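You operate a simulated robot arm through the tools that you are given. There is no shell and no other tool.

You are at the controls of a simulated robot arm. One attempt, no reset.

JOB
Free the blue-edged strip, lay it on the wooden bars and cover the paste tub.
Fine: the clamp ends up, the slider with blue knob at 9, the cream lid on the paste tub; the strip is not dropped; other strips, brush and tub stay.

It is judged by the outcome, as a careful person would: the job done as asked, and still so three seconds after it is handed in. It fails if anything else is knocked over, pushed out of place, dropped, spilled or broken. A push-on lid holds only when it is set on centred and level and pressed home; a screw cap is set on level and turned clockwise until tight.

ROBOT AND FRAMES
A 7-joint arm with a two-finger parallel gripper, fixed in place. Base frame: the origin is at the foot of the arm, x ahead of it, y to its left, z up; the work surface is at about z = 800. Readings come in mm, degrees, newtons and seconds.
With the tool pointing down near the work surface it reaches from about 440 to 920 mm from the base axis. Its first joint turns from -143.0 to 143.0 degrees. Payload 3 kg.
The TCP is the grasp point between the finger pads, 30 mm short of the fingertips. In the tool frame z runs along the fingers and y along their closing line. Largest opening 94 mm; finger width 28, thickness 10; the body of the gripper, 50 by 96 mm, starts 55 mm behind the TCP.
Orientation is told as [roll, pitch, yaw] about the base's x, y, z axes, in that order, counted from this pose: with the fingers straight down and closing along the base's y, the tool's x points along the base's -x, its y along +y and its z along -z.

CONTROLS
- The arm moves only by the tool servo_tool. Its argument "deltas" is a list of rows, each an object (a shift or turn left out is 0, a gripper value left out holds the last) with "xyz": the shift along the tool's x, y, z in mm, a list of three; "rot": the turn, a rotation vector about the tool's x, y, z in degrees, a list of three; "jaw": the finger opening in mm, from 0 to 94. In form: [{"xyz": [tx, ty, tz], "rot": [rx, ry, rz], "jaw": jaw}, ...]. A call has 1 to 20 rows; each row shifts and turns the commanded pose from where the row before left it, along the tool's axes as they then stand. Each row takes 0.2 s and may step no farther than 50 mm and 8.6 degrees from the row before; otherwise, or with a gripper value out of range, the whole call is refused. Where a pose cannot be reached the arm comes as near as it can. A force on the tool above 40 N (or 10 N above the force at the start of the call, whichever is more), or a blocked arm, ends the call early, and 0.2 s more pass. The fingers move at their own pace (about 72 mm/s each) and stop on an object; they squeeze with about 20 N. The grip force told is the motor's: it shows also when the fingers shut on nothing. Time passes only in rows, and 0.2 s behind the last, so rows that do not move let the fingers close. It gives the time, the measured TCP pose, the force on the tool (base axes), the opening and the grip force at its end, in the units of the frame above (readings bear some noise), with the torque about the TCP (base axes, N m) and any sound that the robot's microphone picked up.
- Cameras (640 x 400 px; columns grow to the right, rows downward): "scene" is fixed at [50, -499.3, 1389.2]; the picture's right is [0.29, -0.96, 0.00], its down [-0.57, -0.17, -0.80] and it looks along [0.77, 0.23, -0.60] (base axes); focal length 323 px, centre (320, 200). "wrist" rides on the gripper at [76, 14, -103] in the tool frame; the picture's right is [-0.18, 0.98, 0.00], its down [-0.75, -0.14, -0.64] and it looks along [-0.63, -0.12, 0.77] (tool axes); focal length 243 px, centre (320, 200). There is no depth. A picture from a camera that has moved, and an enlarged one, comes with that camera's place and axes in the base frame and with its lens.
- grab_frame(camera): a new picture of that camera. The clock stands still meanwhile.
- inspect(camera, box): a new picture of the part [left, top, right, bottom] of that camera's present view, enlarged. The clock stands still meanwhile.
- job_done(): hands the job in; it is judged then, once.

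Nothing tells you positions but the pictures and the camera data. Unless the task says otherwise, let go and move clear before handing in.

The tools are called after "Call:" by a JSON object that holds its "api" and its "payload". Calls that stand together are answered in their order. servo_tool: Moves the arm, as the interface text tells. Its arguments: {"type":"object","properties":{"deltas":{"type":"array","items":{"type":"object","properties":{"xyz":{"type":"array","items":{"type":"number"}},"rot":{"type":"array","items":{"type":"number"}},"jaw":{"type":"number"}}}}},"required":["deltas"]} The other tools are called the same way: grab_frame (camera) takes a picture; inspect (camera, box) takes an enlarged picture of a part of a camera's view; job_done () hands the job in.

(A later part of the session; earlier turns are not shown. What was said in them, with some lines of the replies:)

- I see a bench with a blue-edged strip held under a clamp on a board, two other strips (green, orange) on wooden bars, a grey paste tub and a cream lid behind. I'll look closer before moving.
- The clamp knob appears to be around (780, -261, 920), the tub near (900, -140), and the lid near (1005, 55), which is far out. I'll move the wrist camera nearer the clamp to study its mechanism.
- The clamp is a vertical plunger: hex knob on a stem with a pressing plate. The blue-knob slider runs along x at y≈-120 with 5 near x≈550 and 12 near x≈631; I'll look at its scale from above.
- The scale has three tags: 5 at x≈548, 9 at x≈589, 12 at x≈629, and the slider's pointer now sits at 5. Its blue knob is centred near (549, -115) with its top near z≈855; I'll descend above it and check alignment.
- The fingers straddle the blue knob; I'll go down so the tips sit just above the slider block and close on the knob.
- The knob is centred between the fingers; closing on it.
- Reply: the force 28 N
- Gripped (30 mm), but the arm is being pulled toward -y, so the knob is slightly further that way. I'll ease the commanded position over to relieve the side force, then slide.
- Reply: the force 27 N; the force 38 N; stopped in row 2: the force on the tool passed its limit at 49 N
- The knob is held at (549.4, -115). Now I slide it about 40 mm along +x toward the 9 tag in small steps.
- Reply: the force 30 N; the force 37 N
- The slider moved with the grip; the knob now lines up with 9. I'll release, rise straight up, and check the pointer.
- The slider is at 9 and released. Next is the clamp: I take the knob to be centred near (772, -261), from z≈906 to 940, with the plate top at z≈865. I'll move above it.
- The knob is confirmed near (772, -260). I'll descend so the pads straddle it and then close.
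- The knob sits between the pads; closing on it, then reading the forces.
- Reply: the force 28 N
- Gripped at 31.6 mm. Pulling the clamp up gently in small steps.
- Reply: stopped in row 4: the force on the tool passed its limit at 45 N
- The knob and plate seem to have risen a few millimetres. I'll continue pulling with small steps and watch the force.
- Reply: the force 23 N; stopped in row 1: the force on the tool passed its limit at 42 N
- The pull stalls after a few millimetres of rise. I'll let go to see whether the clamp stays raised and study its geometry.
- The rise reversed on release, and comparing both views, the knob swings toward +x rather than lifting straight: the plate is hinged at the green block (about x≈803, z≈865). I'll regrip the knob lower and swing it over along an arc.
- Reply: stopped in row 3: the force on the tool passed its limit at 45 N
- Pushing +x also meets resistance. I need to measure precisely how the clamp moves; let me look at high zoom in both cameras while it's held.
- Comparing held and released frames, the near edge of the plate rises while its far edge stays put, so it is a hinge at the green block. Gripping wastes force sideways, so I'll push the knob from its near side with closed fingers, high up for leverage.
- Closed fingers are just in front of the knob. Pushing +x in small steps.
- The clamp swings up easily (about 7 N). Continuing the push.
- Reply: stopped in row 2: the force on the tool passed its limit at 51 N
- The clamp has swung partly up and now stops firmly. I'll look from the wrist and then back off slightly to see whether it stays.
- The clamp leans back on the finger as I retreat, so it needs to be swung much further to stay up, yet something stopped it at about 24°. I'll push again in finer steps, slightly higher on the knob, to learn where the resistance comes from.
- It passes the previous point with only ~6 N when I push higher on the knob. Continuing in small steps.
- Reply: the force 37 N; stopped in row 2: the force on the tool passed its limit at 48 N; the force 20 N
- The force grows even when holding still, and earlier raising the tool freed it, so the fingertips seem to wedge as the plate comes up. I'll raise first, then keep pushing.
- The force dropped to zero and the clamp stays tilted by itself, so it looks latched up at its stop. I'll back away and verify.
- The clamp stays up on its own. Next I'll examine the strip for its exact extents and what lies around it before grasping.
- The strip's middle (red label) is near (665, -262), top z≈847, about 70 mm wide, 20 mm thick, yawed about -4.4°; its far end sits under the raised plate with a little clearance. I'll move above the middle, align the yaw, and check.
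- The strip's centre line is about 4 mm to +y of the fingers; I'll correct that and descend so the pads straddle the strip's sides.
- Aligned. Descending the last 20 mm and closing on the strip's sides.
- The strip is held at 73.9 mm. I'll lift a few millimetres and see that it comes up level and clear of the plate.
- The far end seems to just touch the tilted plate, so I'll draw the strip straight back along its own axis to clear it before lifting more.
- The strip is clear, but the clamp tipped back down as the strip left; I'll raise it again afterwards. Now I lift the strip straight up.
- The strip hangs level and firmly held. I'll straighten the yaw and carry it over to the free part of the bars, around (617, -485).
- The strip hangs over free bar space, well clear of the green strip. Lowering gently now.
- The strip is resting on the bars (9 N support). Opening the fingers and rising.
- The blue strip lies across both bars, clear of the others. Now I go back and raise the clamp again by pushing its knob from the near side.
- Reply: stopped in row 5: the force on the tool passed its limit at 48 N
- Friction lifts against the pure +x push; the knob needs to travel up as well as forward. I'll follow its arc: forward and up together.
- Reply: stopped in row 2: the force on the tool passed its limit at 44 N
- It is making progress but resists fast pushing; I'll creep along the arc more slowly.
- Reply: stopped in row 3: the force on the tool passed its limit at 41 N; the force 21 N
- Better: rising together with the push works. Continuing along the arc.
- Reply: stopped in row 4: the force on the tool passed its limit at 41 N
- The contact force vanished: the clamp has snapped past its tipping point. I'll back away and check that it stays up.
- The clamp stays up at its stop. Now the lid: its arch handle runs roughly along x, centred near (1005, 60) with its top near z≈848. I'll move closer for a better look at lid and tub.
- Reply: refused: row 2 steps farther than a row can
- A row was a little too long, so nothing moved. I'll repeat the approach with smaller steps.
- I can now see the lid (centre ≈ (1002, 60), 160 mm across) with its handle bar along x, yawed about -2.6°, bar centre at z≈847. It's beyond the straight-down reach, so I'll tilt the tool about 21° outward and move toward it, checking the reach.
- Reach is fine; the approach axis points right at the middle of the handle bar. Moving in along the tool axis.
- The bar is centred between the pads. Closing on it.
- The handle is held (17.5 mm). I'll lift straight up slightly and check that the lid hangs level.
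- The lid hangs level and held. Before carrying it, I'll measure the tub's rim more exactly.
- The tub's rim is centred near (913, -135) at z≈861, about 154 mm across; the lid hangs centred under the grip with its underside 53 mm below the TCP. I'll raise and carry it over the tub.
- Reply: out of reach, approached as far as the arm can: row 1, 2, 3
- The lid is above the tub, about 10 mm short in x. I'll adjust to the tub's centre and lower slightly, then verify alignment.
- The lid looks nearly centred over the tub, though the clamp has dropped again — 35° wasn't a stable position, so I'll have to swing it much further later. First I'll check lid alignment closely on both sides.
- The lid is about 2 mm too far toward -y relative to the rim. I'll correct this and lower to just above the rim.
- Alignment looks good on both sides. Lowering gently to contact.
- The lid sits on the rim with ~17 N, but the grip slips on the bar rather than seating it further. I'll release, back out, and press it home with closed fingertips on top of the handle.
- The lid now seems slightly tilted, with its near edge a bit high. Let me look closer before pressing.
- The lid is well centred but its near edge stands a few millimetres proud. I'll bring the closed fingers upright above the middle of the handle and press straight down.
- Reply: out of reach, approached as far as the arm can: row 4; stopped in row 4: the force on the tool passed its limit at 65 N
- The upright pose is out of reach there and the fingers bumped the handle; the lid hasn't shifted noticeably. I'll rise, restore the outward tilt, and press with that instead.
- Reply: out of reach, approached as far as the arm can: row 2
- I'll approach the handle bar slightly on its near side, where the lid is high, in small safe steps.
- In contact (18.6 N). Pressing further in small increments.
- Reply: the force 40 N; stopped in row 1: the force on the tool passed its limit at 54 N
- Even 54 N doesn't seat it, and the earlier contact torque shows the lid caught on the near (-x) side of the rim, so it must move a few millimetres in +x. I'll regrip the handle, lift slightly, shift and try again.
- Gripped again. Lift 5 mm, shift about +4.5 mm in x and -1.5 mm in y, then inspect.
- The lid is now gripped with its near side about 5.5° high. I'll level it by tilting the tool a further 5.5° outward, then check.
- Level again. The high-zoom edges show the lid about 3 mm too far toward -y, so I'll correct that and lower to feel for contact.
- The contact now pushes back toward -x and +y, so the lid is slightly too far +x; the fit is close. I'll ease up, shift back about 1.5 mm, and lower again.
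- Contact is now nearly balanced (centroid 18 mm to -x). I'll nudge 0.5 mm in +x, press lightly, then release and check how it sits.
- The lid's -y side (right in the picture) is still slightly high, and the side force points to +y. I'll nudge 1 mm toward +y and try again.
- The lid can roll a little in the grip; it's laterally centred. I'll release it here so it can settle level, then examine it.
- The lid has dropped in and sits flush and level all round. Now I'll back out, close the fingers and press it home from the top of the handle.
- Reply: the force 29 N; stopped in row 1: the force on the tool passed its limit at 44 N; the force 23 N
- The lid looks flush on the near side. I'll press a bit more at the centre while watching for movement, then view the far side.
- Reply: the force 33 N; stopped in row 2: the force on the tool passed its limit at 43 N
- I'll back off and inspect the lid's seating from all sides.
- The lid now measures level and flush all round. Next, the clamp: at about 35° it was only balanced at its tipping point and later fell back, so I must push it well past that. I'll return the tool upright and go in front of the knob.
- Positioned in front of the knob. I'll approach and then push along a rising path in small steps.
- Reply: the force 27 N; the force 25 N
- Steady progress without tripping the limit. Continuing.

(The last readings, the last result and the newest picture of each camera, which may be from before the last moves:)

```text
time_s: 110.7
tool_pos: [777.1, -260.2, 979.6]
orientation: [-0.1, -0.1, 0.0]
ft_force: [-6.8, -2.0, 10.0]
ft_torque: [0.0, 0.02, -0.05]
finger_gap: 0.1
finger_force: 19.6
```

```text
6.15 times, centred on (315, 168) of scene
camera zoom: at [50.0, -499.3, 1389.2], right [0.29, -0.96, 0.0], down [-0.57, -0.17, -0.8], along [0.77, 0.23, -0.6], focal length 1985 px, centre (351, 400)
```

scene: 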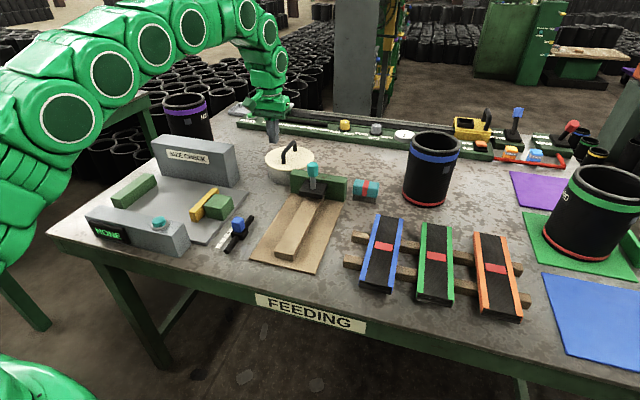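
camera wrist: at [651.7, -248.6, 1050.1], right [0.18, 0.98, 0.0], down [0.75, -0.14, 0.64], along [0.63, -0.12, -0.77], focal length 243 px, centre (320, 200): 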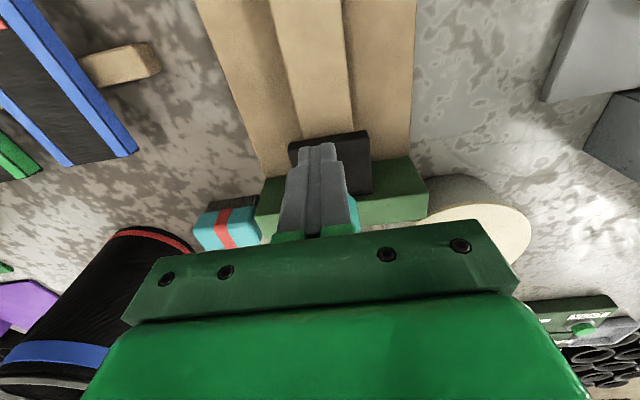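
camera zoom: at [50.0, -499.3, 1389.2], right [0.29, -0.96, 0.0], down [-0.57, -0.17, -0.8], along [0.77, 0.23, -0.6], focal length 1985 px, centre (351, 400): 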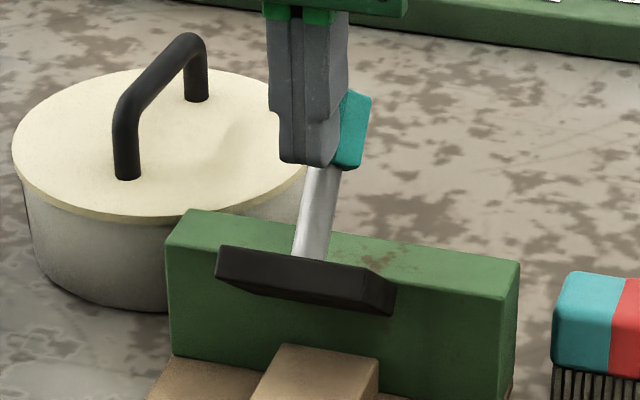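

Call:
{"api": "servo_tool", "payload": {"deltas": [{"xyz": [-1.3, 0, -0.2]}, {"xyz": [-1.3, 0, -0.2]}, {"xyz": [-1.3, 0, 0]}, {"xyz": [-1.3, 0, 0]}, {"xyz": [-1.3, 0, 0]}, {"xyz": [-1.3, 0, 0]}, {"xyz": [-1.3, 0, 0]}, {"xyz": [-1.3, 0, 0]}]}}

Call:
{"api": "inspect", "payload": {"camera": "scene", "box": [285, 135, 345, 200]}}

```text
time_s: 112.5
tool_pos: [785.7, -260.0, 978.8]
orientation: [0.1, 0.1, 0.0]
ft_force: [-1.8, 0.3, 0.5]
ft_torque: [0.0, 0.11, 0.04]
finger_gap: 0.1
finger_force: 20.3
```

```text
6.15 times, centred on (315, 168) of scene
camera zoom: at [50.0, -499.3, 1389.2], right [0.29, -0.96, 0.0], down [-0.57, -0.17, -0.8], along [0.77, 0.23, -0.6], focal length 1985 px, centre (351, 400)
```

zoom: 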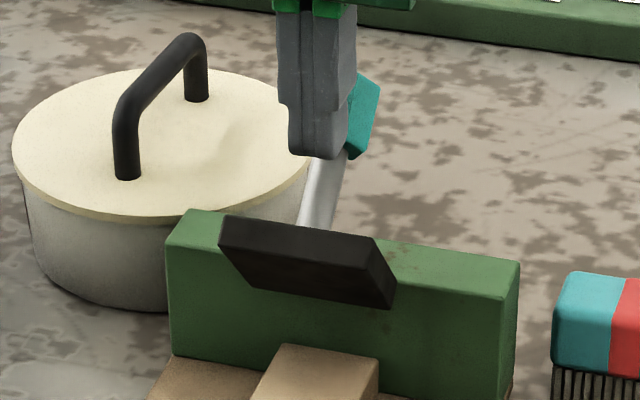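

It's past about 55–60° with hardly any force. Continuing to its stop.

Call:
{"api": "servo_tool", "payload": {"deltas": [{"xyz": [-1.6, 0, 0.2]}, {"xyz": [-1.6, 0, 0.2]}, {"xyz": [-1.6, 0, 0.3]}, {"xyz": [-1.6, 0, 0.3]}, {"xyz": [-1.6, 0, 0.4]}, {"xyz": [-1.6, 0, 0.4]}, {"xyz": [-1.6, 0, 0.5]}, {"xyz": [-1.6, 0, 0.5]}]}}

Call:
{"api": "inspect", "payload": {"camera": "scene", "box": [285, 130, 345, 200]}}

```text
time_s: 114.3
tool_pos: [799.1, -261.2, 977.6]
orientation: [0.0, -0.1, -0.1]
ft_force: [-0.4, -0.7, 0.1]
ft_torque: [-0.02, 0.01, 0.0]
finger_gap: 0.0
finger_force: 19.5
```

```text
5.71 times, centred on (315, 165) of scene
camera zoom: at [50.0, -499.3, 1389.2], right [0.29, -0.96, 0.0], down [-0.57, -0.17, -0.8], along [0.77, 0.23, -0.6], focal length 1844 px, centre (349, 400)
```

zoom: 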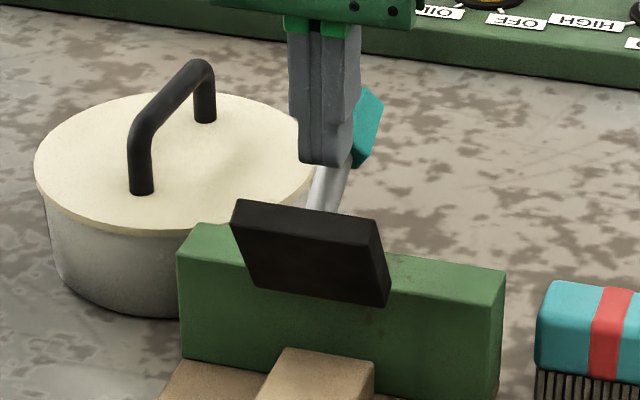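

Call:
{"api": "servo_tool", "payload": {"deltas": [{"xyz": [-1.6, 0, 0.7]}, {"xyz": [-1.6, 0, 0.7]}, {"xyz": [-1.6, 0, 0.8]}, {"xyz": [-1.6, 0, 0.8]}, {"xyz": [-1.6, 0, 0.9]}, {"xyz": [-1.6, 0, 0.9]}, {"xyz": [-1.6, 0, 1]}, {"xyz": [-1.6, 0, 1]}]}}

Call:
{"api": "inspect", "payload": {"camera": "scene", "box": [285, 130, 345, 200]}}

```text
time_s: 116.0
tool_pos: [812.4, -258.9, 974.7]
orientation: [-0.1, -0.3, 0.0]
ft_force: [0.1, -0.3, 1.7]
ft_torque: [0.03, -0.03, 0.01]
finger_gap: 0.0
finger_force: 19.9
stopped in row 8: the force on the tool passed its limit at 56 N (the readings are from after the stop); the commanded pose is now the measured one
```

```text
5.71 times, centred on (315, 165) of scene
camera zoom: at [50.0, -499.3, 1389.2], right [0.29, -0.96, 0.0], down [-0.57, -0.17, -0.8], along [0.77, 0.23, -0.6], focal length 1844 px, centre (349, 400)
```

zoom: 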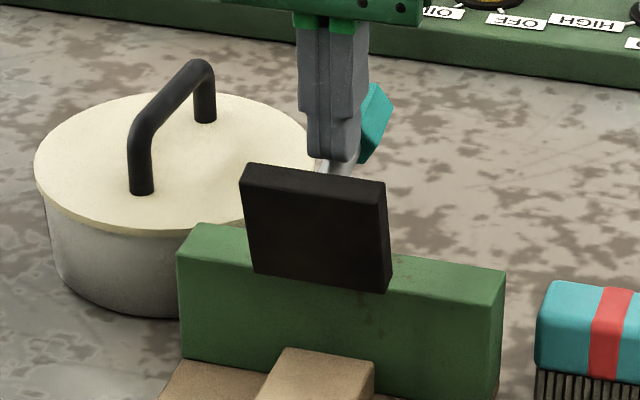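

The plate is now nearly vertical and it met a firm stop. I'll rise straight up, move away, and wait to see whether it truly stays.

Call:
{"api": "servo_tool", "payload": {"deltas": [{"xyz": [0.5, 0, -3]}, {"xyz": [1, 0, -10]}, {"xyz": [0, 0, -25]}, {"xyz": [20, 0, -20]}, {"xyz": [40, 0, 0]}, {"xyz": [40, 0, 0]}]}}

Call:
{"api": "inspect", "payload": {"camera": "scene", "box": [285, 130, 345, 200]}}

Call:
{"api": "grab_frame", "payload": {"camera": "wrist"}}

```text
time_s: 117.5
tool_pos: [707.4, -261.2, 1028.4]
orientation: [-0.1, -0.4, 0.0]
ft_force: [-0.8, -0.7, -0.6]
ft_torque: [-0.03, 0.01, -0.01]
finger_gap: 0.0
finger_force: 20.2
```

```text
5.71 times, centred on (315, 165) of scene
camera zoom: at [50.0, -499.3, 1389.2], right [0.29, -0.96, 0.0], down [-0.57, -0.17, -0.8], along [0.77, 0.23, -0.6], focal length 1844 px, centre (349, 400)
```

zoom: 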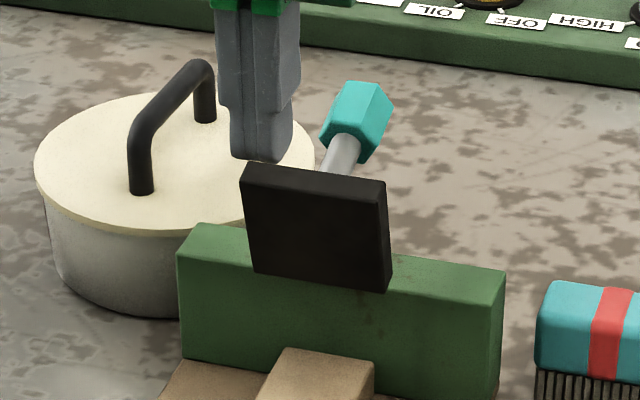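

```text
taken
camera wrist: at [631.7, -246.3, 1131.5], right [0.18, 0.98, 0.0], down [0.75, -0.14, 0.65], along [0.63, -0.12, -0.76], focal length 243 px, centre (320, 200)
```

wrist: 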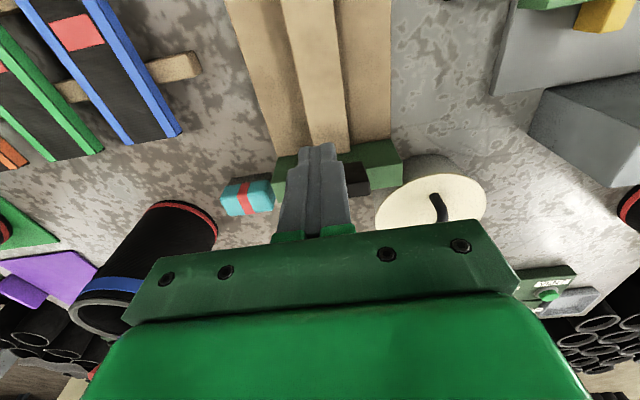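

The clamp stands fully up. I'll move clear and wait several seconds to confirm nothing changes.

Call:
{"api": "servo_tool", "payload": {"deltas": [{"xyz": [30, 20, -5]}, {"xyz": [40, 20, 0]}, {"xyz": [0, 0, 0]}, {"xyz": [0, 0, 0]}, {"xyz": [0, 0, 0]}, {"xyz": [0, 0, 0]}, {"xyz": [0, 0, 0]}, {"xyz": [0, 0, 0]}, {"xyz": [0, 0, 0]}, {"xyz": [0, 0, 0]}, {"xyz": [0, 0, 0]}, {"xyz": [0, 0, 0]}, {"xyz": [0, 0, 0]}, {"xyz": [0, 0, 0]}, {"xyz": [0, 0, 0]}, {"xyz": [0, 0, 0]}, {"xyz": [0, 0, 0]}, {"xyz": [0, 0, 0]}, {"xyz": [0, 0, 0]}, {"xyz": [0, 0, 0]}]}}

Call:
{"api": "grab_frame", "payload": {"camera": "scene"}}

Call:
{"api": "inspect", "payload": {"camera": "scene", "box": [285, 130, 345, 200]}}

Call:
{"api": "inspect", "payload": {"camera": "scene", "box": [258, 135, 322, 190]}}

```text
time_s: 121.7
tool_pos: [641.0, -221.6, 1034.9]
orientation: [-0.1, -0.3, -0.1]
ft_force: [0.1, 0.5, -0.2]
ft_torque: [0.05, -0.02, -0.02]
finger_gap: 0.2
finger_force: 20.1
```

```text
taken
```

scene: 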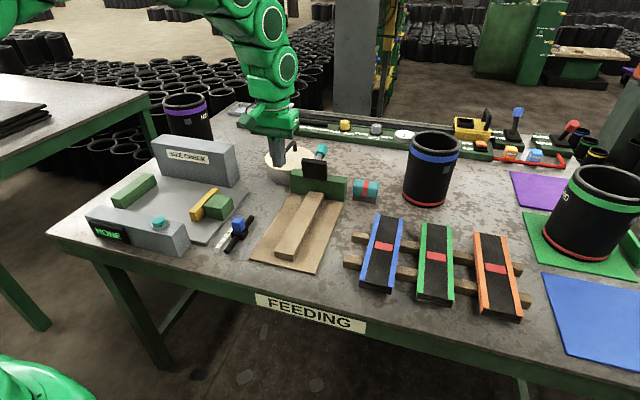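

```text
5.71 times, centred on (315, 165) of scene
camera zoom: at [50.0, -499.3, 1389.2], right [0.29, -0.96, 0.0], down [-0.57, -0.17, -0.8], along [0.77, 0.23, -0.6], focal length 1844 px, centre (349, 400)
```

zoom: 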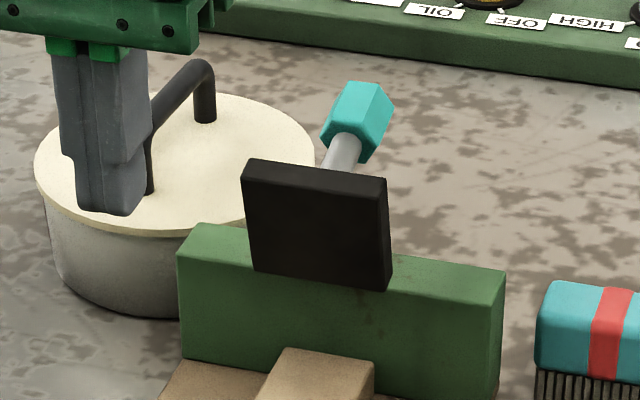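

```text
7.27 times, centred on (290, 162) of scene
camera zoom: at [50.0, -499.3, 1389.2], right [0.29, -0.96, 0.0], down [-0.57, -0.17, -0.8], along [0.77, 0.23, -0.6], focal length 2346 px, centre (538, 473)
```

zoom: 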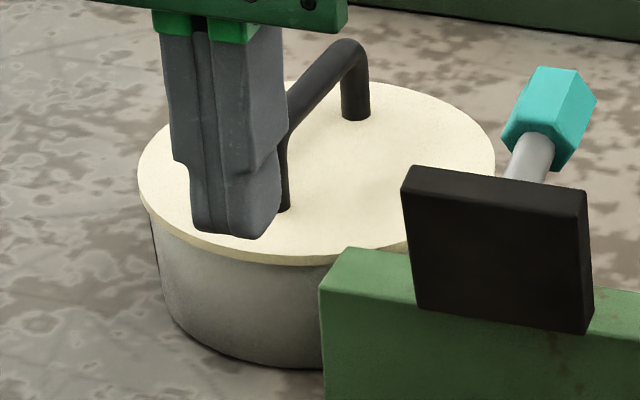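

The clamp is steady. Before handing in I want a close side look at the lid's seating, so I'll bring the wrist camera low in front of the tub.

Call:
{"api": "servo_tool", "payload": {"deltas": [{"xyz": [-30, 25, 5], "rot": [0, -6.7, 0]}, {"xyz": [-28, 25, 15], "rot": [0, -6.7, 0]}, {"xyz": [-25, 25, 10], "rot": [0, -6.7, 0]}, {"xyz": [-20, 20, 15], "rot": [0, -6.7, 0]}, {"xyz": [0, 0, 20]}]}}

Call:
{"api": "grab_frame", "payload": {"camera": "wrist"}}

Call:
{"api": "inspect", "payload": {"camera": "wrist", "box": [200, 20, 440, 200]}}

```text
time_s: 122.8
tool_pos: [758.2, -125.4, 988.5]
orientation: [0.0, -27.1, 0.0]
ft_force: [-0.7, 0.1, -0.5]
ft_torque: [0.02, 0.01, -0.03]
finger_gap: 0.0
finger_force: 19.6
```

```text
taken
camera wrist: at [643.7, -111.0, 1045.5], right [0.16, 0.98, 0.08], down [0.38, -0.14, 0.91], along [0.91, -0.12, -0.4], focal length 243 px, centre (320, 200)
```

wrist: 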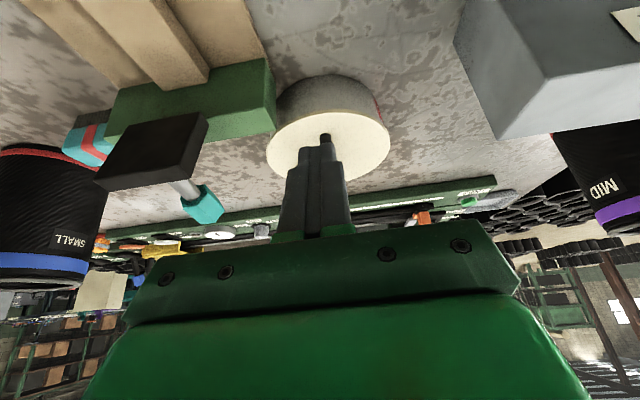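

```text
2.22 times, centred on (320, 110) of wrist
camera zoom: at [643.7, -111.0, 1045.5], right [0.16, 0.98, 0.08], down [0.38, -0.14, 0.91], along [0.91, -0.12, -0.4], focal length 539 px, centre (320, 400)
```

zoom: 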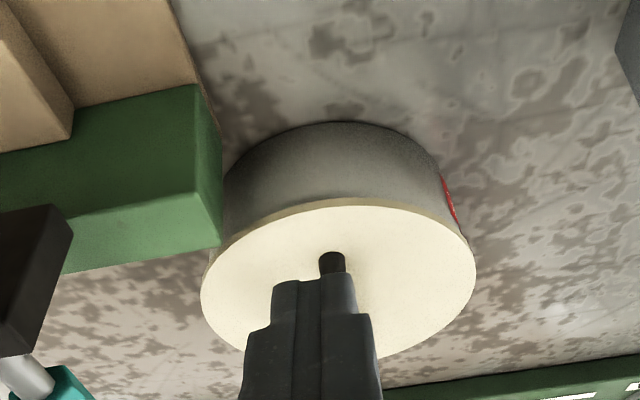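

Call:
{"api": "servo_tool", "payload": {"deltas": [{"xyz": [11.4, 0, 22.3]}, {"xyz": [11.4, 0, 22.3]}, {"xyz": [4.5, 0, 9]}]}}

Call:
{"api": "inspect", "payload": {"camera": "wrist", "box": [220, 60, 440, 210]}}

Call:
{"api": "inspect", "payload": {"camera": "wrist", "box": [250, 90, 400, 170]}}

```text
time_s: 123.7
tool_pos: [759.9, -124.7, 931.5]
orientation: [-0.1, -27.2, 0.1]
ft_force: [-0.3, -0.1, -1.0]
ft_torque: [0.02, 0.0, 0.0]
finger_gap: 0.0
finger_force: 20.1
```

```text
2.67 times, centred on (330, 135) of wrist
camera zoom: at [644.2, -110.5, 988.2], right [0.16, 0.98, 0.08], down [0.38, -0.14, 0.92], along [0.91, -0.12, -0.39], focal length 647 px, centre (293, 373)
```

zoom: 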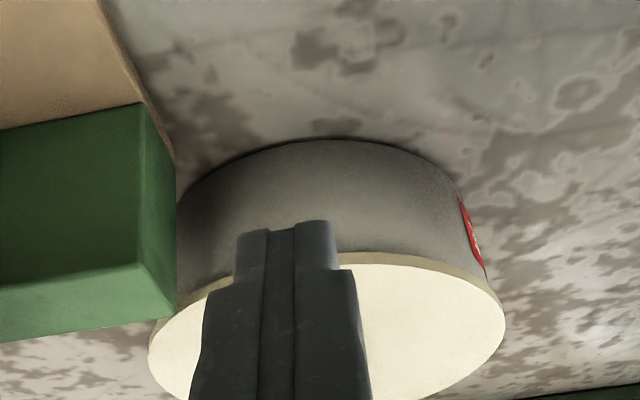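

```text
4.27 times, centred on (325, 130) of wrist
camera zoom: at [644.2, -110.5, 988.2], right [0.16, 0.98, 0.08], down [0.38, -0.14, 0.92], along [0.91, -0.12, -0.39], focal length 1035 px, centre (299, 499)
```

zoom: 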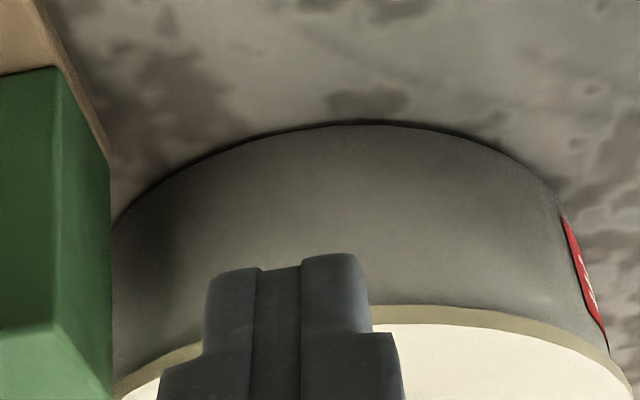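

From close up the lid's plate sits right on the rim with no gap. As a last check that it's truly home, I'll regrip the handle and give it a very light tug.

Call:
{"api": "servo_tool", "payload": {"deltas": [{"xyz": [-9, 0, -18], "rot": [1.1, 0, 2.2]}, {"xyz": [-9, 0, -18], "jaw": 60}, {"xyz": [-25, 3, 17]}, {"xyz": [-25, 1, 17]}, {"xyz": [-25, 1, 17]}]}}

Call:
{"api": "inspect", "payload": {"camera": "wrist", "box": [200, 0, 440, 220]}}

Call:
{"api": "inspect", "payload": {"camera": "scene", "box": [250, 115, 350, 190]}}

```text
time_s: 124.8
tool_pos: [849.6, -122.2, 960.5]
orientation: [0.0, -27.2, -2.4]
ft_force: [0.3, 0.3, -0.4]
ft_torque: [0.0, -0.02, -0.01]
finger_gap: 60.0
finger_force: 0.1
```

```text
1.82 times, centred on (320, 110) of wrist
camera zoom: at [736.0, -104.3, 1016.5], right [0.21, 0.97, 0.08], down [0.37, -0.16, 0.92], along [0.91, -0.16, -0.39], focal length 441 px, centre (320, 364)
```

zoom: 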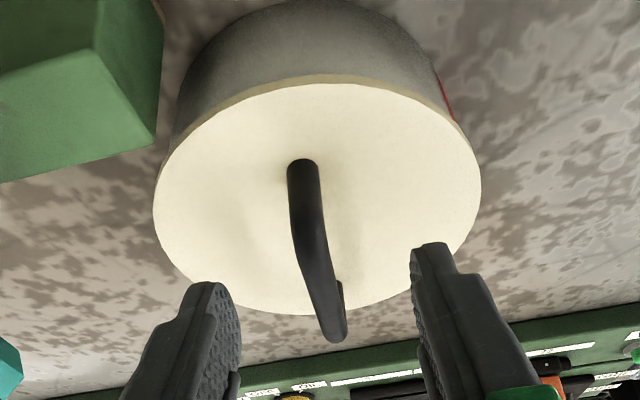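

```text
5.33 times, centred on (300, 152) of scene
camera zoom: at [50.0, -499.3, 1389.2], right [0.29, -0.96, 0.0], down [-0.57, -0.17, -0.8], along [0.77, 0.23, -0.6], focal length 1721 px, centre (427, 453)
```

zoom: 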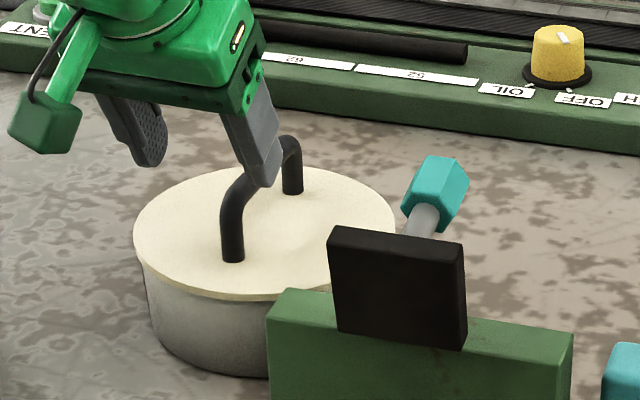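

Call:
{"api": "servo_tool", "payload": {"deltas": [{"xyz": [-18, -2.3, 12.5]}, {"xyz": [-17.7, -2.2, 12.5]}, {"xyz": [0, 0, 0]}]}}

Call:
{"api": "inspect", "payload": {"camera": "wrist", "box": [200, 0, 440, 220]}}

```text
time_s: 125.7
tool_pos: [892.0, -130.0, 952.9]
orientation: [-0.2, -27.2, -2.3]
ft_force: [0.2, -1.2, 0.4]
ft_torque: [0.0, 0.03, -0.01]
finger_gap: 60.0
finger_force: 0.0
```

```text
1.82 times, centred on (320, 110) of wrist
camera zoom: at [778.3, -111.4, 1009.4], right [0.21, 0.98, 0.08], down [0.37, -0.16, 0.92], along [0.91, -0.16, -0.39], focal length 441 px, centre (320, 364)
```

zoom: 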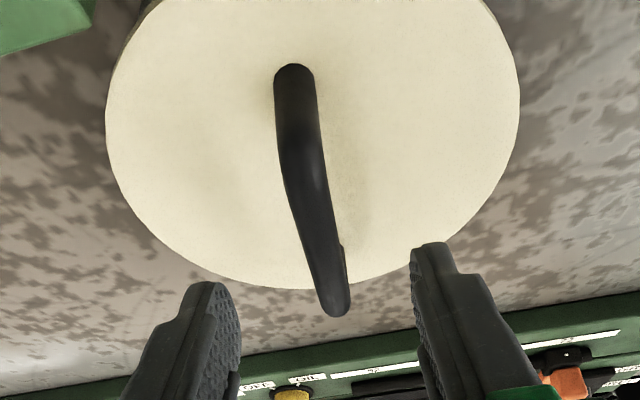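

Call:
{"api": "servo_tool", "payload": {"deltas": [{"xyz": [0, 0.8, 15]}, {"xyz": [0, 0.7, 15]}, {"xyz": [0, 0, 14]}, {"xyz": [0, 0, 0]}]}}

Call:
{"api": "inspect", "payload": {"camera": "wrist", "box": [200, 0, 440, 240]}}

Call:
{"api": "inspect", "payload": {"camera": "scene", "box": [255, 125, 325, 185]}}

```text
time_s: 126.7
tool_pos: [914.2, -128.4, 914.0]
orientation: [-0.1, -27.1, -2.4]
ft_force: [0.3, -0.1, 0.0]
ft_torque: [0.0, -0.02, 0.01]
finger_gap: 60.1
finger_force: 0.1
```

```text
1.67 times, centred on (320, 120) of wrist
camera zoom: at [799.2, -109.5, 970.7], right [0.21, 0.98, 0.08], down [0.37, -0.16, 0.92], along [0.91, -0.16, -0.39], focal length 404 px, centre (320, 333)
```

zoom: 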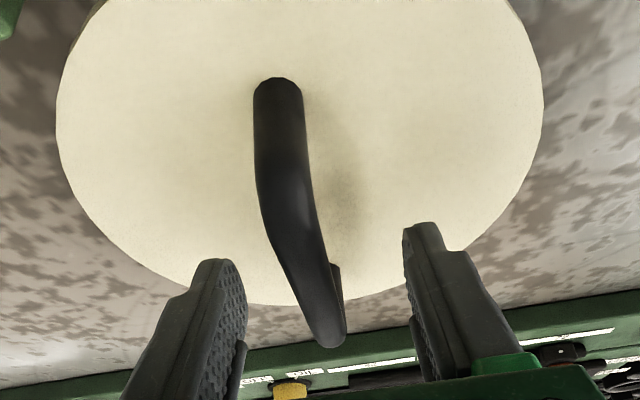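

```text
6.67 times, centred on (290, 155) of scene
camera zoom: at [50.0, -499.3, 1389.2], right [0.29, -0.96, 0.0], down [-0.57, -0.17, -0.8], along [0.77, 0.23, -0.6], focal length 2151 px, centre (520, 500)
```

zoom: 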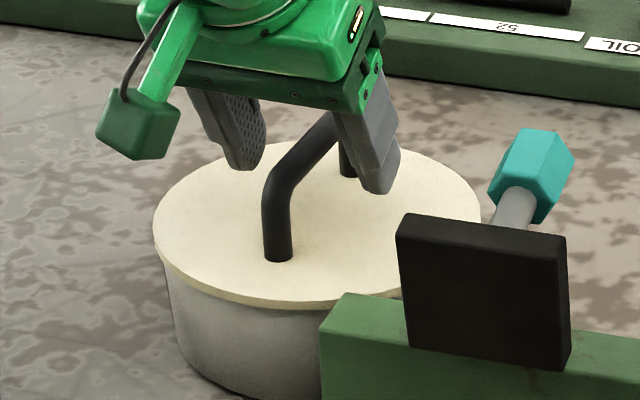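

Call:
{"api": "servo_tool", "payload": {"deltas": [{"jaw": 4}, {"jaw": 4}, {"jaw": 4}]}}

Call:
{"api": "servo_tool", "payload": {"deltas": [{"xyz": [-0.45, 0, -0.9]}, {"xyz": [0, 0, 0]}]}}

Call:
{"api": "inspect", "payload": {"camera": "scene", "box": [266, 152, 300, 182]}}

```text
time_s: 127.5
tool_pos: [914.6, -128.3, 914.2]
orientation: [-0.1, -27.3, -2.3]
ft_force: [-1.9, 0.1, 10.0]
ft_torque: [-0.01, 0.19, -0.02]
finger_gap: 14.3
finger_force: 19.8
```

```text
time_s: 128.1
tool_pos: [913.8, -129.8, 914.5]
orientation: [-0.1, -27.2, -2.3]
ft_force: [3.7, 2.9, 7.7]
ft_torque: [0.03, 0.04, -0.11]
finger_gap: 14.0
finger_force: 20.3
```

```text
13.33 times, centred on (283, 167) of scene
camera zoom: at [50.0, -499.3, 1389.2], right [0.29, -0.96, 0.0], down [-0.57, -0.17, -0.8], along [0.77, 0.23, -0.6], focal length 4302 px, centre (813, 640)
```

zoom: 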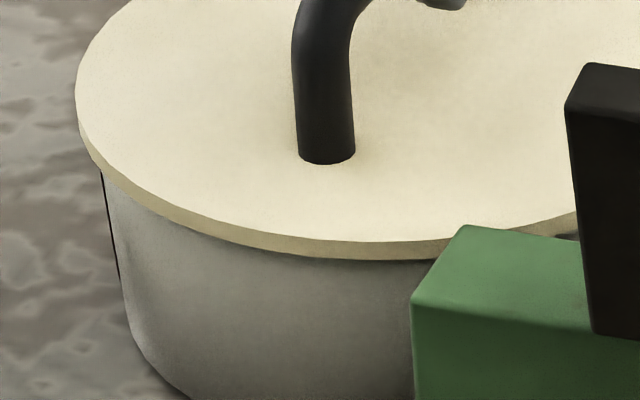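

Call:
{"api": "inspect", "payload": {"camera": "scene", "box": [260, 128, 320, 178]}}

Call:
{"api": "inspect", "payload": {"camera": "wrist", "box": [230, 40, 410, 240]}}

```text
8.00 times, centred on (290, 153) of scene
camera zoom: at [50.0, -499.3, 1389.2], right [0.29, -0.96, 0.0], down [-0.57, -0.17, -0.8], along [0.77, 0.23, -0.6], focal length 2581 px, centre (560, 576)
```

zoom: 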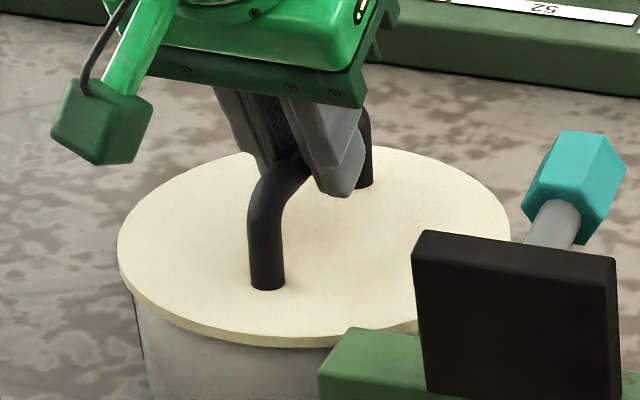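

```text
2.00 times, centred on (320, 140) of wrist
camera zoom: at [798.9, -109.9, 972.2], right [0.21, 0.98, 0.08], down [0.37, -0.16, 0.92], along [0.91, -0.16, -0.39], focal length 485 px, centre (320, 320)
```

zoom: 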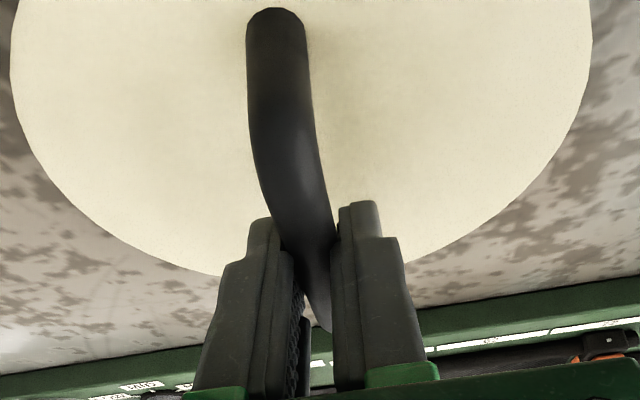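

Call:
{"api": "servo_tool", "payload": {"deltas": [{"xyz": [-0.45, 0, -0.9]}, {"xyz": [0, 0, 0]}]}}

Call:
{"api": "servo_tool", "payload": {"deltas": [{"xyz": [-0.45, 0, -0.9]}, {"xyz": [0, 0, 0]}]}}

Call:
{"api": "inspect", "payload": {"camera": "scene", "box": [266, 152, 300, 182]}}

```text
time_s: 128.7
tool_pos: [911.9, -129.2, 916.5]
orientation: [-0.1, -27.2, -2.4]
ft_force: [-0.2, -0.3, 0.6]
ft_torque: [0.0, 0.0, -0.02]
finger_gap: 13.3
finger_force: 20.2
```

```text
time_s: 129.2
tool_pos: [914.0, -129.2, 917.2]
orientation: [-0.1, -27.1, -2.4]
ft_force: [-0.5, 0.9, -0.2]
ft_torque: [0.01, -0.03, -0.01]
finger_gap: 13.5
finger_force: 20.2
```

```text
13.33 times, centred on (283, 167) of scene
camera zoom: at [50.0, -499.3, 1389.2], right [0.29, -0.96, 0.0], down [-0.57, -0.17, -0.8], along [0.77, 0.23, -0.6], focal length 4302 px, centre (813, 640)
```

zoom: 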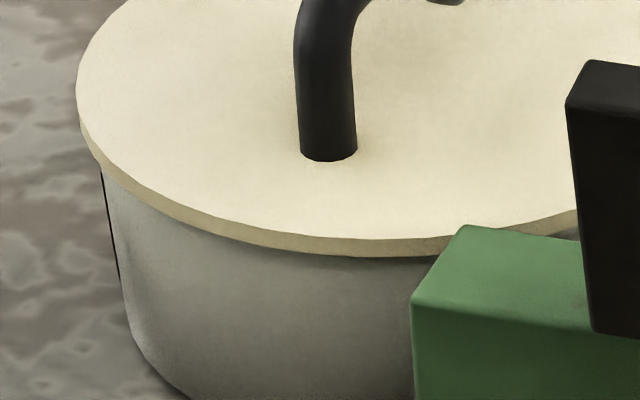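

The fingers only pinch the top of the bar here, so this is no real tug, but the lid shifted by about a millimetre, so I'll lower it back, release, and press it firmly once more.

Call:
{"api": "servo_tool", "payload": {"deltas": [{"xyz": [0.45, 0, 0.9]}, {"xyz": [0.45, 0, 0.9]}, {"xyz": [0.45, 0, 0.9]}, {"xyz": [0, 0, 0]}]}}

Call:
{"api": "servo_tool", "payload": {"deltas": [{"jaw": 60}, {"jaw": 60}, {"xyz": [0, 0, -12]}, {"xyz": [0, 0, -25]}, {"xyz": [0, 0, -15], "jaw": 0}, {"jaw": 0}, {"jaw": 0}]}}

Call:
{"api": "inspect", "payload": {"camera": "scene", "box": [260, 137, 320, 187]}}

Call:
{"api": "inspect", "payload": {"camera": "scene", "box": [266, 152, 300, 182]}}

```text
time_s: 130.2
tool_pos: [913.5, -130.3, 916.4]
orientation: [-0.1, -27.4, -2.4]
ft_force: [-2.3, 4.4, 31.5]
ft_torque: [0.07, 0.28, -0.03]
finger_gap: 13.1
finger_force: 20.6
```

```text
time_s: 131.8
tool_pos: [889.4, -128.7, 959.9]
orientation: [-0.1, -27.1, -2.5]
ft_force: [-0.4, 1.1, -0.5]
ft_torque: [-0.02, -0.01, 0.0]
finger_gap: 0.0
finger_force: 20.0
```

```text
8.00 times, centred on (290, 162) of scene
camera zoom: at [50.0, -499.3, 1389.2], right [0.29, -0.96, 0.0], down [-0.57, -0.17, -0.8], along [0.77, 0.23, -0.6], focal length 2581 px, centre (560, 504)
```

zoom: 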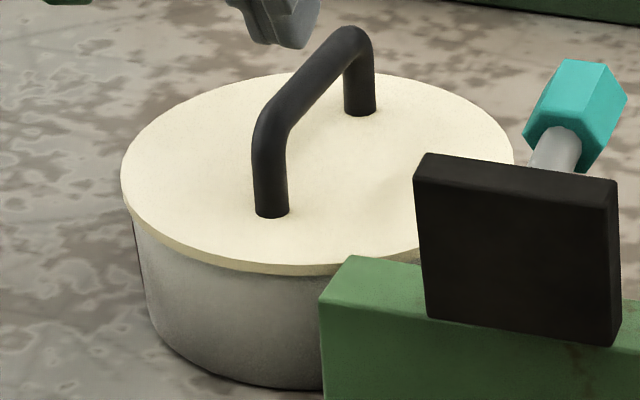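

```text
13.33 times, centred on (283, 167) of scene
camera zoom: at [50.0, -499.3, 1389.2], right [0.29, -0.96, 0.0], down [-0.57, -0.17, -0.8], along [0.77, 0.23, -0.6], focal length 4302 px, centre (813, 640)
```

zoom: 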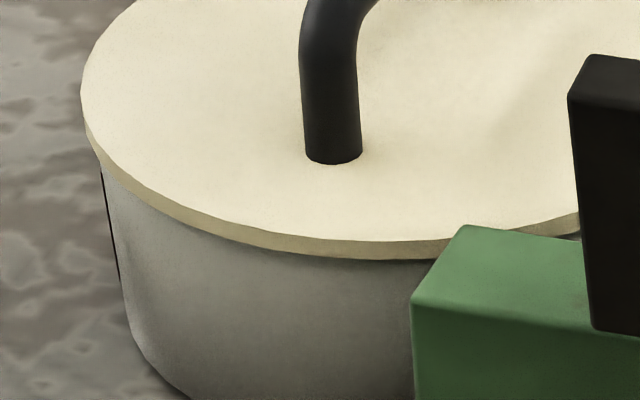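

Call:
{"api": "servo_tool", "payload": {"deltas": [{"xyz": [-9, 0, 10]}, {"xyz": [-8.7, 0, 10]}, {"xyz": [0, 0, 0]}]}}

Call:
{"api": "servo_tool", "payload": {"deltas": [{"xyz": [0.9, 0, 1.8]}, {"xyz": [0.45, 0, 0.9]}, {"xyz": [0, 0, 0]}]}}

```text
time_s: 132.7
tool_pos: [913.3, -130.8, 949.2]
orientation: [-0.1, -27.1, -2.5]
ft_force: [0.8, -0.8, -0.2]
ft_torque: [-0.03, 0.01, -0.01]
finger_gap: 0.0
finger_force: 20.0
```

```text
time_s: 133.4
tool_pos: [914.6, -131.0, 948.5]
orientation: [-0.2, -27.1, -2.4]
ft_force: [-0.2, -0.8, -0.5]
ft_torque: [0.01, 0.02, 0.01]
finger_gap: 0.1
finger_force: 20.2
```

Call:
{"api": "servo_tool", "payload": {"deltas": [{"xyz": [0.45, 0, 0.9]}, {"xyz": [0.45, 0, 0.9]}, {"xyz": [0, 0, 0]}]}}

Call:
{"api": "servo_tool", "payload": {"deltas": [{"xyz": [0.45, 0, 0.9]}, {"xyz": [0, 0, 0]}]}}

Call:
{"api": "servo_tool", "payload": {"deltas": [{"xyz": [0.3, 0, 0.6]}, {"xyz": [0, 0, 0]}]}}

```text
time_s: 134.2
tool_pos: [913.8, -130.3, 945.4]
orientation: [-0.2, -27.2, -2.4]
ft_force: [-0.3, 0.2, -0.2]
ft_torque: [0.01, 0.01, -0.01]
finger_gap: 0.0
finger_force: 19.5
```

```text
time_s: 134.8
tool_pos: [914.2, -129.9, 944.7]
orientation: [-0.2, -27.0, -2.4]
ft_force: [0.2, -0.5, 0.7]
ft_torque: [0.02, 0.01, 0.04]
finger_gap: 0.0
finger_force: 20.4
```

```text
time_s: 135.4
tool_pos: [914.4, -130.3, 943.6]
orientation: [-0.2, -27.1, -2.4]
ft_force: [-0.7, -0.5, -0.3]
ft_torque: [-0.04, -0.04, 0.0]
finger_gap: 0.0
finger_force: 20.2
```

No contact yet at 943.6, lower than before (946), so the lid has gone further down meanwhile. Continuing to contact.

Call:
{"api": "servo_tool", "payload": {"deltas": [{"xyz": [0.45, 0, 0.9]}, {"xyz": [0, 0, 0]}]}}

Call:
{"api": "servo_tool", "payload": {"deltas": [{"xyz": [0.45, 0, 0.9]}, {"xyz": [0, 0, 0]}]}}

Call:
{"api": "servo_tool", "payload": {"deltas": [{"xyz": [0.45, 0, 0.9]}, {"xyz": [0, 0, 0]}]}}

Call:
{"api": "servo_tool", "payload": {"deltas": [{"xyz": [0.45, 0, 0.9]}, {"xyz": [0, 0, 0]}]}}

```text
time_s: 136.1
tool_pos: [914.8, -131.5, 942.7]
orientation: [-0.2, -27.1, -2.3]
ft_force: [0.9, 0.3, 2.6]
ft_torque: [0.05, -0.01, -0.01]
finger_gap: 0.0
finger_force: 20.1
```

```text
time_s: 136.7
tool_pos: [913.6, -129.8, 941.9]
orientation: [-0.2, -27.2, -2.5]
ft_force: [-0.2, 3.0, 11.0]
ft_torque: [0.1, 0.03, 0.01]
finger_gap: 0.0
finger_force: 20.3
```

```text
time_s: 137.2
tool_pos: [914.3, -129.5, 943.1]
orientation: [-0.1, -27.3, -2.4]
ft_force: [-1.0, 3.1, 28.3]
ft_torque: [0.08, -0.02, 0.01]
finger_gap: 0.0
finger_force: 19.9
```

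```text
time_s: 137.7
tool_pos: [914.6, -130.2, 944.0]
orientation: [-0.1, -27.3, -2.4]
ft_force: [-0.7, -1.7, 3.4]
ft_torque: [0.01, 0.02, 0.02]
finger_gap: 0.1
finger_force: 19.6
stopped in row 2: the force on the tool passed its limit at 43 N (the readings are from after the stop); the commanded pose is now the measured one
```

Contact is now about 3 mm lower than at the earlier pressing, so the lid has gone home. One more firm press to be sure.

Call:
{"api": "servo_tool", "payload": {"deltas": [{"xyz": [0.45, 0, 0.9]}, {"xyz": [0, 0, 0]}]}}

Call:
{"api": "servo_tool", "payload": {"deltas": [{"xyz": [0.3, 0, 0.6]}, {"xyz": [0, 0, 0]}]}}

Call:
{"api": "servo_tool", "payload": {"deltas": [{"xyz": [0.2, 0, 0.4]}, {"xyz": [0, 0, 0]}]}}

Call:
{"api": "inspect", "payload": {"camera": "scene", "box": [260, 137, 320, 187]}}

```text
time_s: 138.3
tool_pos: [914.4, -130.2, 942.3]
orientation: [-0.1, -27.4, -2.4]
ft_force: [5.4, 0.4, 16.9]
ft_torque: [-0.03, -0.17, 0.01]
finger_gap: 0.0
finger_force: 20.0
```

```text
time_s: 138.9
tool_pos: [914.8, -130.3, 942.5]
orientation: [0.0, -27.4, -2.4]
ft_force: [6.7, -1.5, 28.7]
ft_torque: [-0.02, -0.25, 0.0]
finger_gap: 0.2
finger_force: 20.0
```

```text
time_s: 139.6
tool_pos: [915.0, -130.8, 942.5]
orientation: [-0.1, -27.5, -2.4]
ft_force: [0.1, 0.8, 3.6]
ft_torque: [0.02, 0.01, 0.01]
finger_gap: 0.0
finger_force: 20.3
stopped in row 2: the force on the tool passed its limit at 40 N (the readings are from after the stop); the commanded pose is now the measured one
```

```text
8.00 times, centred on (290, 162) of scene
camera zoom: at [50.0, -499.3, 1389.2], right [0.29, -0.96, 0.0], down [-0.57, -0.17, -0.8], along [0.77, 0.23, -0.6], focal length 2581 px, centre (560, 504)
```

zoom: 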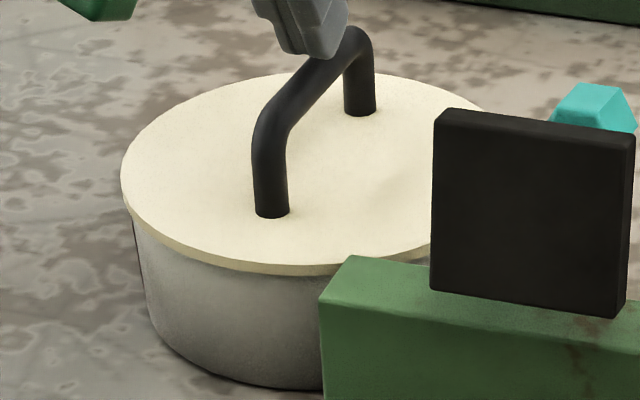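

The lid is pressed fully home, and the clamp has settled even further open. I'll back away carefully and move the arm clear.

Call:
{"api": "servo_tool", "payload": {"deltas": [{"xyz": [0, 0, -6]}, {"xyz": [0, 0, -20]}, {"xyz": [0, 0, -20]}, {"xyz": [20, 0, -15]}, {"xyz": [30, 0, -15]}, {"xyz": [30, 2, -10], "rot": [0, 6.8, 0]}, {"xyz": [30, 2, 0], "rot": [0, 6.8, 0]}, {"xyz": [30, 2, 0], "rot": [0, 6.8, 0]}, {"xyz": [30, 2, 0], "rot": [0, 6.8, 0]}]}}

Call:
{"api": "grab_frame", "payload": {"camera": "scene"}}

Call:
{"api": "grab_frame", "payload": {"camera": "wrist"}}

```text
time_s: 141.6
tool_pos: [716.9, -114.2, 960.4]
orientation: [-0.1, -0.1, -2.5]
ft_force: [0.6, 0.1, -0.1]
ft_torque: [0.01, -0.01, -0.04]
finger_gap: 0.0
finger_force: 20.1
```

```text
taken
```

scene: 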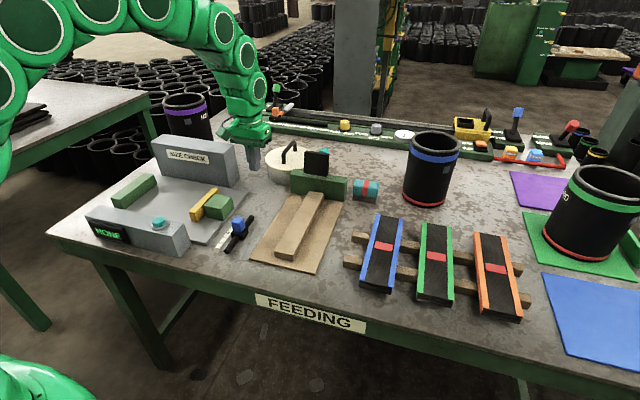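

```text
taken
camera wrist: at [641.7, -95.9, 1063.5], right [0.23, 0.97, 0.0], down [0.75, -0.17, 0.64], along [0.63, -0.15, -0.77], focal length 243 px, centre (320, 200)
```

wrist: 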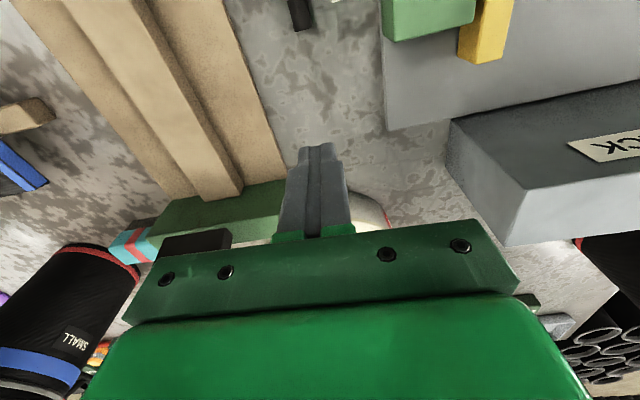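

Call:
{"api": "servo_tool", "payload": {"deltas": [{"xyz": [20, 0, -35]}, {"xyz": [30, 0, -35]}, {"xyz": [30, 0, -35]}, {"xyz": [20, 10, -10], "rot": [0, 0, -2.5]}, {"xyz": [0, 0, 0]}, {"xyz": [0, 0, 0]}, {"xyz": [0, 0, 0]}, {"xyz": [0, 0, 0]}, {"xyz": [0, 0, 0]}, {"xyz": [0, 0, 0]}, {"xyz": [0, 0, 0]}, {"xyz": [0, 0, 0]}, {"xyz": [0, 0, 0]}, {"xyz": [0, 0, 0]}, {"xyz": [0, 0, 0]}, {"xyz": [0, 0, 0]}, {"xyz": [0, 0, 0]}, {"xyz": [0, 0, 0]}, {"xyz": [0, 0, 0]}, {"xyz": [0, 0, 0]}]}}

Call:
{"api": "grab_frame", "payload": {"camera": "scene"}}

Call:
{"api": "inspect", "payload": {"camera": "scene", "box": [250, 130, 350, 200]}}

Call:
{"api": "inspect", "payload": {"camera": "scene", "box": [200, 190, 290, 260]}}

Call:
{"api": "inspect", "payload": {"camera": "scene", "box": [330, 170, 540, 330]}}

```text
time_s: 145.8
tool_pos: [616.9, -101.4, 1075.0]
orientation: [-0.1, -0.2, 0.0]
ft_force: [-0.2, -0.3, -0.4]
ft_torque: [0.01, -0.03, -0.02]
finger_gap: 0.0
finger_force: 20.5
```

```text
taken
```

scene: 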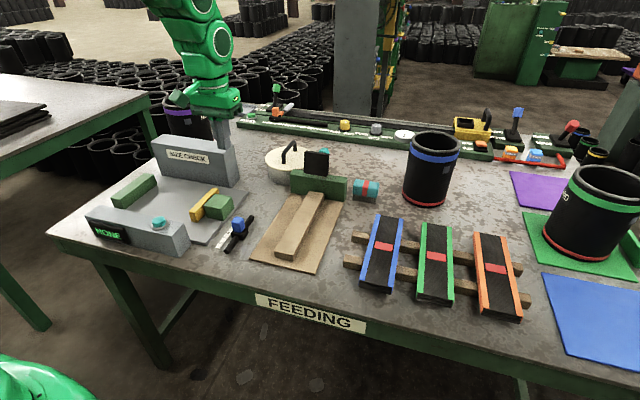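

```text
5.71 times, centred on (300, 165) of scene
camera zoom: at [50.0, -499.3, 1389.2], right [0.29, -0.96, 0.0], down [-0.57, -0.17, -0.8], along [0.77, 0.23, -0.6], focal length 1844 px, centre (434, 400)
```

zoom: 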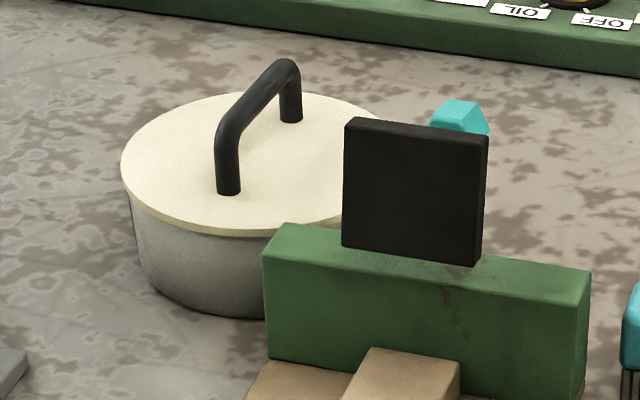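

```text
5.71 times, centred on (245, 225) of scene
camera zoom: at [50.0, -499.3, 1389.2], right [0.29, -0.96, 0.0], down [-0.57, -0.17, -0.8], along [0.77, 0.23, -0.6], focal length 1844 px, centre (749, 57)
```

zoom: 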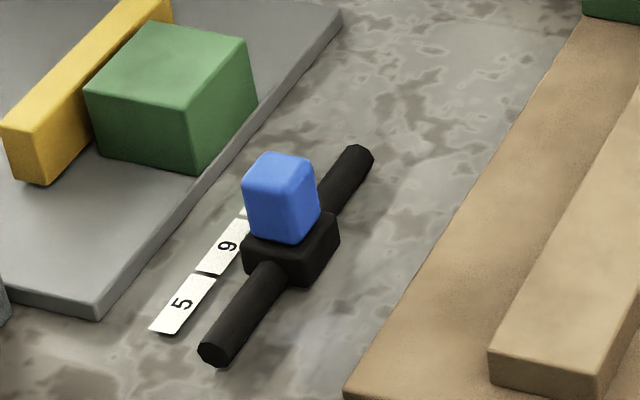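

```text
2.50 times, centred on (435, 250) of scene
camera zoom: at [50.0, -499.3, 1389.2], right [0.29, -0.96, 0.0], down [-0.57, -0.17, -0.8], along [0.77, 0.23, -0.6], focal length 807 px, centre (32, 75)
```

zoom: 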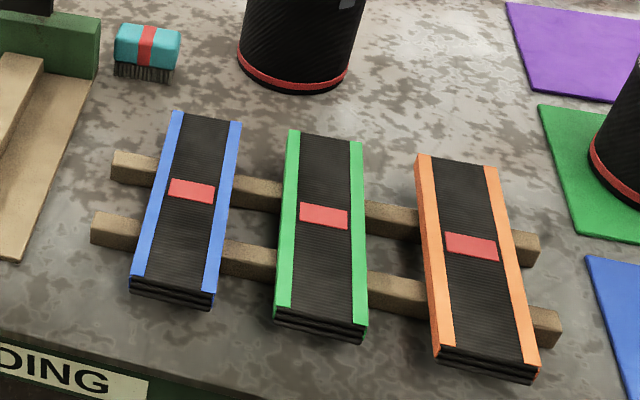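

The clamp stands fully open, the slider is at 9, the strip lies across the bars, and brush, tub and other strips are in place. One last close look at the lid before handing in.

Call:
{"api": "inspect", "payload": {"camera": "scene", "box": [262, 138, 312, 185]}}

Call:
{"api": "inspect", "payload": {"camera": "scene", "box": [296, 138, 346, 185]}}

```text
8.51 times, centred on (287, 162) of scene
camera zoom: at [50.0, -499.3, 1389.2], right [0.29, -0.96, 0.0], down [-0.57, -0.17, -0.8], along [0.77, 0.23, -0.6], focal length 2746 px, centre (601, 528)
```

zoom: 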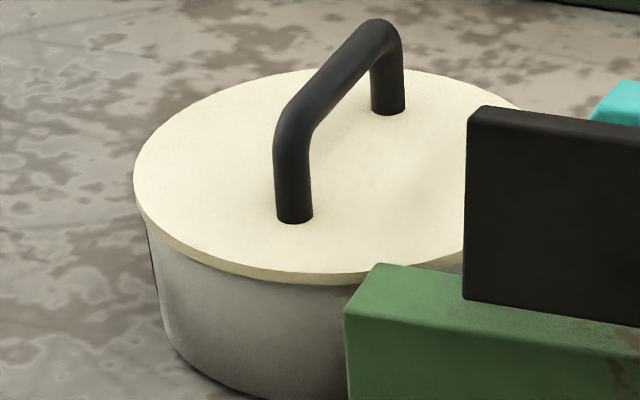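

```text
8.51 times, centred on (321, 162) of scene
camera zoom: at [50.0, -499.3, 1389.2], right [0.29, -0.96, 0.0], down [-0.57, -0.17, -0.8], along [0.77, 0.23, -0.6], focal length 2746 px, centre (312, 528)
```

zoom: 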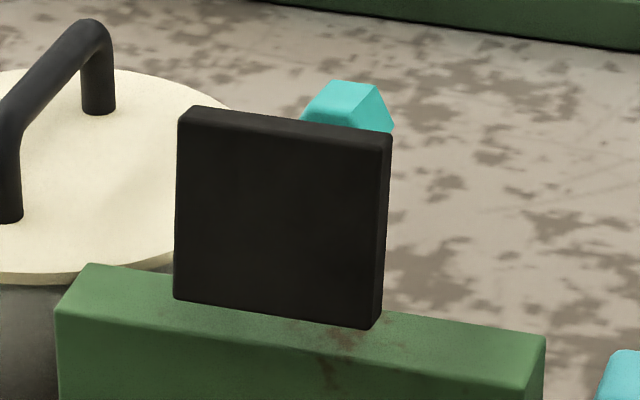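

The lid is level and flush on the tub and the clamp is standing fully open. The slider reads 9, the blue strip is laid on the bars, and the arm is clear of everything. Handing in.

Call:
{"api": "job_done", "payload": {}}

```text
The job is handed in.
```

I finished the job and handed it in; at the last check everything was where you asked.

- **Strip:** the blue-edged strip is free and lies across both wooden bars, clear of the green strip. It was held throughout and not dropped.
- **Clamp:** it stands fully up. It fell back twice because about 35° is only its tipping point, so I pushed it past that, and it stayed up through the last wait of over 3 s.
- **Slider:** the blue-knob slider is at 9.
- **Lid:** the cream lid sits level and flush on the paste tub, pressed down with about 40 N. I heard no click, and a gentle tug before the last press moved it about a millimetre. I judge it home because it sank about 3 mm more around the last press and shows no gap.
- **Everything else:** the other strips, the brush and the tub look unmoved.

Once, while I was lining up to press the lid, the fingers bumped its handle with about 65 N. The lid shifted by about 1.5 mm, and I re-centred it afterwards.
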